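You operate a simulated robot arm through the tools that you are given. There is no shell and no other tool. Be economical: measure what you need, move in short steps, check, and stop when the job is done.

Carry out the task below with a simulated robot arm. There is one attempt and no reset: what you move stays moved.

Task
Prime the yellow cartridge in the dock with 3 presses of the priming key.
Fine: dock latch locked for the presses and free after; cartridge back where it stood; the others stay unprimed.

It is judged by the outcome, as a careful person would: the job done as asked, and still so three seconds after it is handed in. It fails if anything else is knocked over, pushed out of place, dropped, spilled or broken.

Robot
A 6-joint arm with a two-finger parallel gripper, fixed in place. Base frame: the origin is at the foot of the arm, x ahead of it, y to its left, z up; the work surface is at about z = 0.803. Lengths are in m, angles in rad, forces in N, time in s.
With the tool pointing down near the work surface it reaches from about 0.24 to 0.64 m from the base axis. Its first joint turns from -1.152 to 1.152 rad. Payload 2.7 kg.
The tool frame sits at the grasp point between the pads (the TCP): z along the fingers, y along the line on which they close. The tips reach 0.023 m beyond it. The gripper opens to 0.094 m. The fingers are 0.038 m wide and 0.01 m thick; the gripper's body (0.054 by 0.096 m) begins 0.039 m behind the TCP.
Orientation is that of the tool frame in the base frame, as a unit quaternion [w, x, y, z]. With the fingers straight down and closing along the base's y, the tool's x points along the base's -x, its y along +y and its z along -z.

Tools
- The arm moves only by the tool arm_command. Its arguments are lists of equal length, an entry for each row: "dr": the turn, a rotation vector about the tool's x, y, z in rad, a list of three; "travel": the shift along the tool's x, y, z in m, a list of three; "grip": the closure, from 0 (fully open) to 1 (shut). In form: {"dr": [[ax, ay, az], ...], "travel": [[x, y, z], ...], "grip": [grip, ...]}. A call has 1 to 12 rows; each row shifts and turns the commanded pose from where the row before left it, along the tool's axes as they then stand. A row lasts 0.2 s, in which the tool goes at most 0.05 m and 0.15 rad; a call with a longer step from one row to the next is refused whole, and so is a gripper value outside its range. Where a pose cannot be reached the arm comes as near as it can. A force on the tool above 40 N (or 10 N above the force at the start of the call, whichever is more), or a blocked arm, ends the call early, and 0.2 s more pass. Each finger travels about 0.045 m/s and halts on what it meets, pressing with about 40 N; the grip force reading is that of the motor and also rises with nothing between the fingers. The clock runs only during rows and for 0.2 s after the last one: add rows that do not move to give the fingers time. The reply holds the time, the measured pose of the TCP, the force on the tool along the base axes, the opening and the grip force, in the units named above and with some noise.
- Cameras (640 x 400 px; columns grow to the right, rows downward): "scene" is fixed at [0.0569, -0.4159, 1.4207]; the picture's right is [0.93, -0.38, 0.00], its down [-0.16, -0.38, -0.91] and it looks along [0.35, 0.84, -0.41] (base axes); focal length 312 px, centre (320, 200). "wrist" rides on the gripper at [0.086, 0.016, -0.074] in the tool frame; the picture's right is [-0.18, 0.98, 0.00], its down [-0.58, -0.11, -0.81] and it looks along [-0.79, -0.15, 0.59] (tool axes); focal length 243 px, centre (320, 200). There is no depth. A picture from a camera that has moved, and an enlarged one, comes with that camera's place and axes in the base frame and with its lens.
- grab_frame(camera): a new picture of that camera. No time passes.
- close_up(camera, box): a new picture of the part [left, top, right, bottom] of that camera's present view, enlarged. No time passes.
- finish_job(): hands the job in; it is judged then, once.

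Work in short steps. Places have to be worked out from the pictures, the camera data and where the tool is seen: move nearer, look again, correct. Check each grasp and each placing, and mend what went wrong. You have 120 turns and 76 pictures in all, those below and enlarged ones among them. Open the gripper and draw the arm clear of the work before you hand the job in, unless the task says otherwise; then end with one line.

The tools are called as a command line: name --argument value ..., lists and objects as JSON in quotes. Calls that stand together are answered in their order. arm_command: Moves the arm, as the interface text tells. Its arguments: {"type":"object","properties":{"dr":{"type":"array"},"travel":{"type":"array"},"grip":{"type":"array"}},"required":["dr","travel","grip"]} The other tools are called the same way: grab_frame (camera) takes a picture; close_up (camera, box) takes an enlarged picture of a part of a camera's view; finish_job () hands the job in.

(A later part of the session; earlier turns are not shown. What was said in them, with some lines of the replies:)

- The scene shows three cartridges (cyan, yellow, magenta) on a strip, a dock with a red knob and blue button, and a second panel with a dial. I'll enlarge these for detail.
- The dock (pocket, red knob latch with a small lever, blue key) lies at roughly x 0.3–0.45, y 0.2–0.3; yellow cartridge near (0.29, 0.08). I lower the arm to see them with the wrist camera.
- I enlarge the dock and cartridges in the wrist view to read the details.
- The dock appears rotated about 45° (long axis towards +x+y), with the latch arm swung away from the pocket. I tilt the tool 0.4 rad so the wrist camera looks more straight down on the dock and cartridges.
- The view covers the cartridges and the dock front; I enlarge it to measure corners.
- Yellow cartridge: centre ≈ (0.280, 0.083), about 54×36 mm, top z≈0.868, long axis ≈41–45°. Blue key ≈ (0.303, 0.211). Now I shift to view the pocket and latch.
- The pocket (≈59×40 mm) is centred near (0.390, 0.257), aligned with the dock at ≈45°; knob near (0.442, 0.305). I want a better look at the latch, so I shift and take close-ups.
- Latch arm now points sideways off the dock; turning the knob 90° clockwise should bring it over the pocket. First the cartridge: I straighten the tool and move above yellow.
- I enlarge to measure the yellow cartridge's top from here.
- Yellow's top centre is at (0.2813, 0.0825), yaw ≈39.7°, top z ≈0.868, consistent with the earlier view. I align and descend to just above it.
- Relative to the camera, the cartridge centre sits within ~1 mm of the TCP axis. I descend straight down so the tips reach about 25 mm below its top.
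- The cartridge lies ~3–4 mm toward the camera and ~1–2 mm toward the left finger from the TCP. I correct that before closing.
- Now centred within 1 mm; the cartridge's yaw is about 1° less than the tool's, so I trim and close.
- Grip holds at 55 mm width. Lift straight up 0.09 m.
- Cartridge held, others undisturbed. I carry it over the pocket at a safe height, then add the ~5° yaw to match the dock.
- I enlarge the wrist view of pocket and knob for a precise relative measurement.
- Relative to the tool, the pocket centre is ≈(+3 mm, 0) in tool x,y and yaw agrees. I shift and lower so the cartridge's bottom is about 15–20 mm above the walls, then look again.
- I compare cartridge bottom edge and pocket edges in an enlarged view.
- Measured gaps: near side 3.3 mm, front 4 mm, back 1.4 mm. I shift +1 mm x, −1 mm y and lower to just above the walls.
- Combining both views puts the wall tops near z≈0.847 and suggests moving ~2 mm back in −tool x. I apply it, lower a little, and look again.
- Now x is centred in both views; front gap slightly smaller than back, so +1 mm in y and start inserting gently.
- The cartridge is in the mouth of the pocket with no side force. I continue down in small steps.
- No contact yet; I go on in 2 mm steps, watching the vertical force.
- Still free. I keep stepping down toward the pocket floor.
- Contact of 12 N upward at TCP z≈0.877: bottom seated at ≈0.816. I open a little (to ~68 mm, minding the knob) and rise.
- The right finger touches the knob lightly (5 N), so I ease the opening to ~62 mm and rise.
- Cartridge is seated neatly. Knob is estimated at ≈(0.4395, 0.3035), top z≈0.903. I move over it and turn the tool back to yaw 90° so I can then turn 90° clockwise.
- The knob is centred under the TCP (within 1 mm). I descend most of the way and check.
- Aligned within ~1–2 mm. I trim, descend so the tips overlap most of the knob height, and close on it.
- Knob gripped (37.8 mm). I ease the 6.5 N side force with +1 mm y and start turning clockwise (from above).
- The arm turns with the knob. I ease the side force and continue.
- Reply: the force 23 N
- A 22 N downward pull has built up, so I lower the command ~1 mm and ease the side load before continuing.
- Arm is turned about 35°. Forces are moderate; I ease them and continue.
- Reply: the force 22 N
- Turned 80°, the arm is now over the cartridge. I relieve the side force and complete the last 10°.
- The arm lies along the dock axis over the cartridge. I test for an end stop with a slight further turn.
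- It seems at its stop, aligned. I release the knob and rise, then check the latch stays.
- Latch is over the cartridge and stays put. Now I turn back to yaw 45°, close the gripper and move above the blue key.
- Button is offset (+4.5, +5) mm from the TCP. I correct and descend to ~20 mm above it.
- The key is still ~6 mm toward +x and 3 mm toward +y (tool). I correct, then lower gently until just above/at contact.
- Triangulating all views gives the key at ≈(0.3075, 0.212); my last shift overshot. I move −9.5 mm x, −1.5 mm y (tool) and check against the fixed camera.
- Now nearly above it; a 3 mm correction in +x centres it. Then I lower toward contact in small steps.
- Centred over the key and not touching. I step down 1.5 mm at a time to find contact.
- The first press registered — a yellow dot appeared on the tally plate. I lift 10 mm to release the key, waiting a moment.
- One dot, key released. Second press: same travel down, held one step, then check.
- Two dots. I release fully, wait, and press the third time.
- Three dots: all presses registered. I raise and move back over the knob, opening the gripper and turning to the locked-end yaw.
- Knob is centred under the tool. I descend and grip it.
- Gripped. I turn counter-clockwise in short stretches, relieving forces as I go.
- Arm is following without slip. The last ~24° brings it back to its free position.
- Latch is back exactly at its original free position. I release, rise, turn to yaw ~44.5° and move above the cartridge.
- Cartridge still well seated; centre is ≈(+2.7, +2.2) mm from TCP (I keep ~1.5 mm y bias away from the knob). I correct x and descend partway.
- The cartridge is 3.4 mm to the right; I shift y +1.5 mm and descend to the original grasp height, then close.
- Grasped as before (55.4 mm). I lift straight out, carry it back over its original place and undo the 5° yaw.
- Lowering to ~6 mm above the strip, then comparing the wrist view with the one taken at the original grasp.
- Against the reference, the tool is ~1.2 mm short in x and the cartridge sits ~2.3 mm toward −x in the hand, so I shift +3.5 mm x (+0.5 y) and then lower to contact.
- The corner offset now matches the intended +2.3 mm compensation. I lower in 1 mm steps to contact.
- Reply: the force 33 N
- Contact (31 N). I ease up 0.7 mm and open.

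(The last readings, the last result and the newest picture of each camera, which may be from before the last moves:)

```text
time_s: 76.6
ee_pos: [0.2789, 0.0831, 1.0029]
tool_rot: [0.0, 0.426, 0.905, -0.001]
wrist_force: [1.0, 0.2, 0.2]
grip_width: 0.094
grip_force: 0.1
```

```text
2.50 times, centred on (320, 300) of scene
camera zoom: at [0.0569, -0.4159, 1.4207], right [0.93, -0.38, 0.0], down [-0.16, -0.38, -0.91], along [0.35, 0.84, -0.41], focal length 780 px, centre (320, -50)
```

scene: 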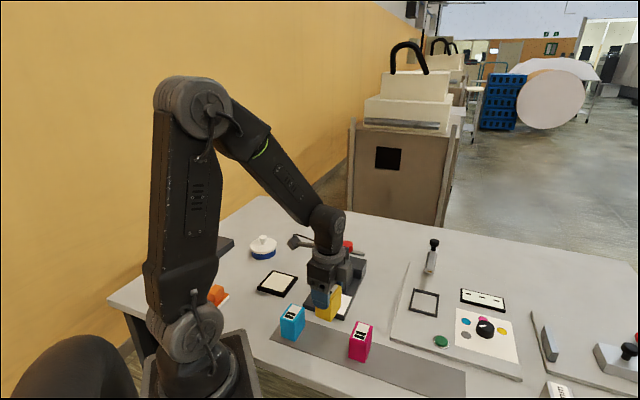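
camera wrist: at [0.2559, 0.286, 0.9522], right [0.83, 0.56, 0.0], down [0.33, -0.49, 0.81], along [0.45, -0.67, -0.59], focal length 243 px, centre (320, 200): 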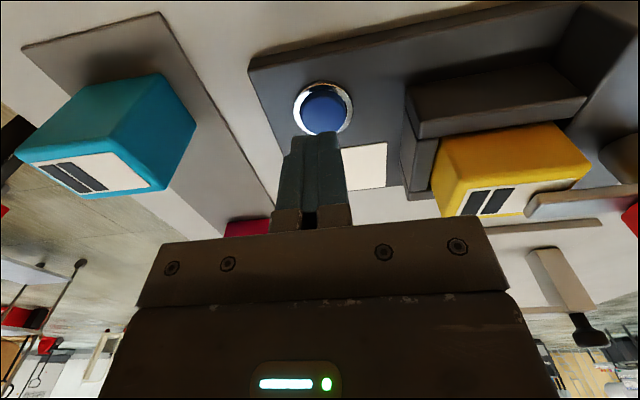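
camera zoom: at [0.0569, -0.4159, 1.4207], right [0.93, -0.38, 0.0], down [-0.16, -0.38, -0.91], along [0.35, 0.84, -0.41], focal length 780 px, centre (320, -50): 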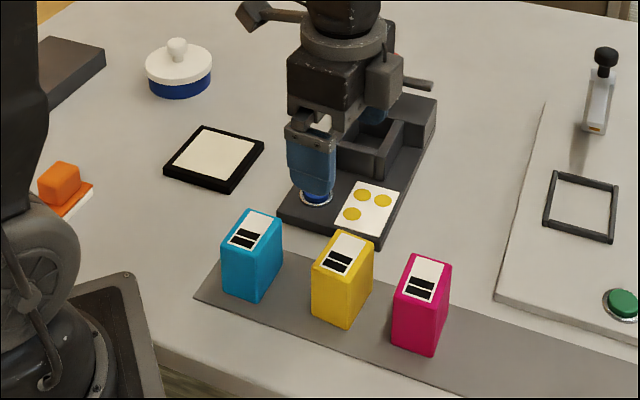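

The cartridge stands within ~1–1.5 mm of its original spot, the tally shows three yellow dots, and the latch is free. I draw the arm up and clear.

arm_command --dr '[[0, 0, 0], [0, 0, 0], [0, 0, 0], [0, 0, 0], [0, 0, 0], [0, 0, 0]]' --travel '[[0, 0, -0.04], [0, 0, -0.04], [0, 0, -0.04], [0, 0, -0.04], [0, 0, -0.04], [0, 0, 0]]' --grip '[0, 0, 0, 0, 0, 0]'

close_up --camera "scene" --box '[240, 220, 400, 380]'

```text
time_s: 78.0
ee_pos: [0.2776, 0.0833, 1.2033]
tool_rot: [0.0, 0.426, 0.905, -0.001]
wrist_force: [-0.1, 0.0, -0.3]
grip_width: 0.0941
grip_force: 0.0
```

```text
2.50 times, centred on (320, 300) of scene
camera zoom: at [0.0569, -0.4159, 1.4207], right [0.93, -0.38, 0.0], down [-0.16, -0.38, -0.91], along [0.35, 0.84, -0.41], focal length 780 px, centre (320, -50)
```

zoom: 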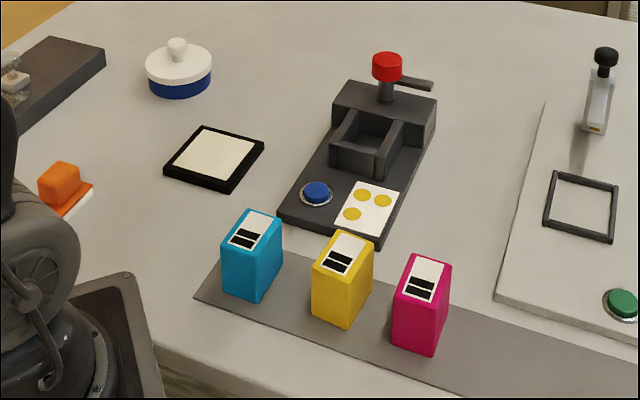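

Everything matches the starting layout, the plate shows three yellow dots, and the arm is clear, so I hand the job in.

finish_job

```text
The job is handed in.
```

The yellow cartridge was primed with 3 presses while the dock latch was locked. The latch is now free, the cartridge is back within about 1.5 mm of where it stood, and the cyan and magenta cartridges were not touched.
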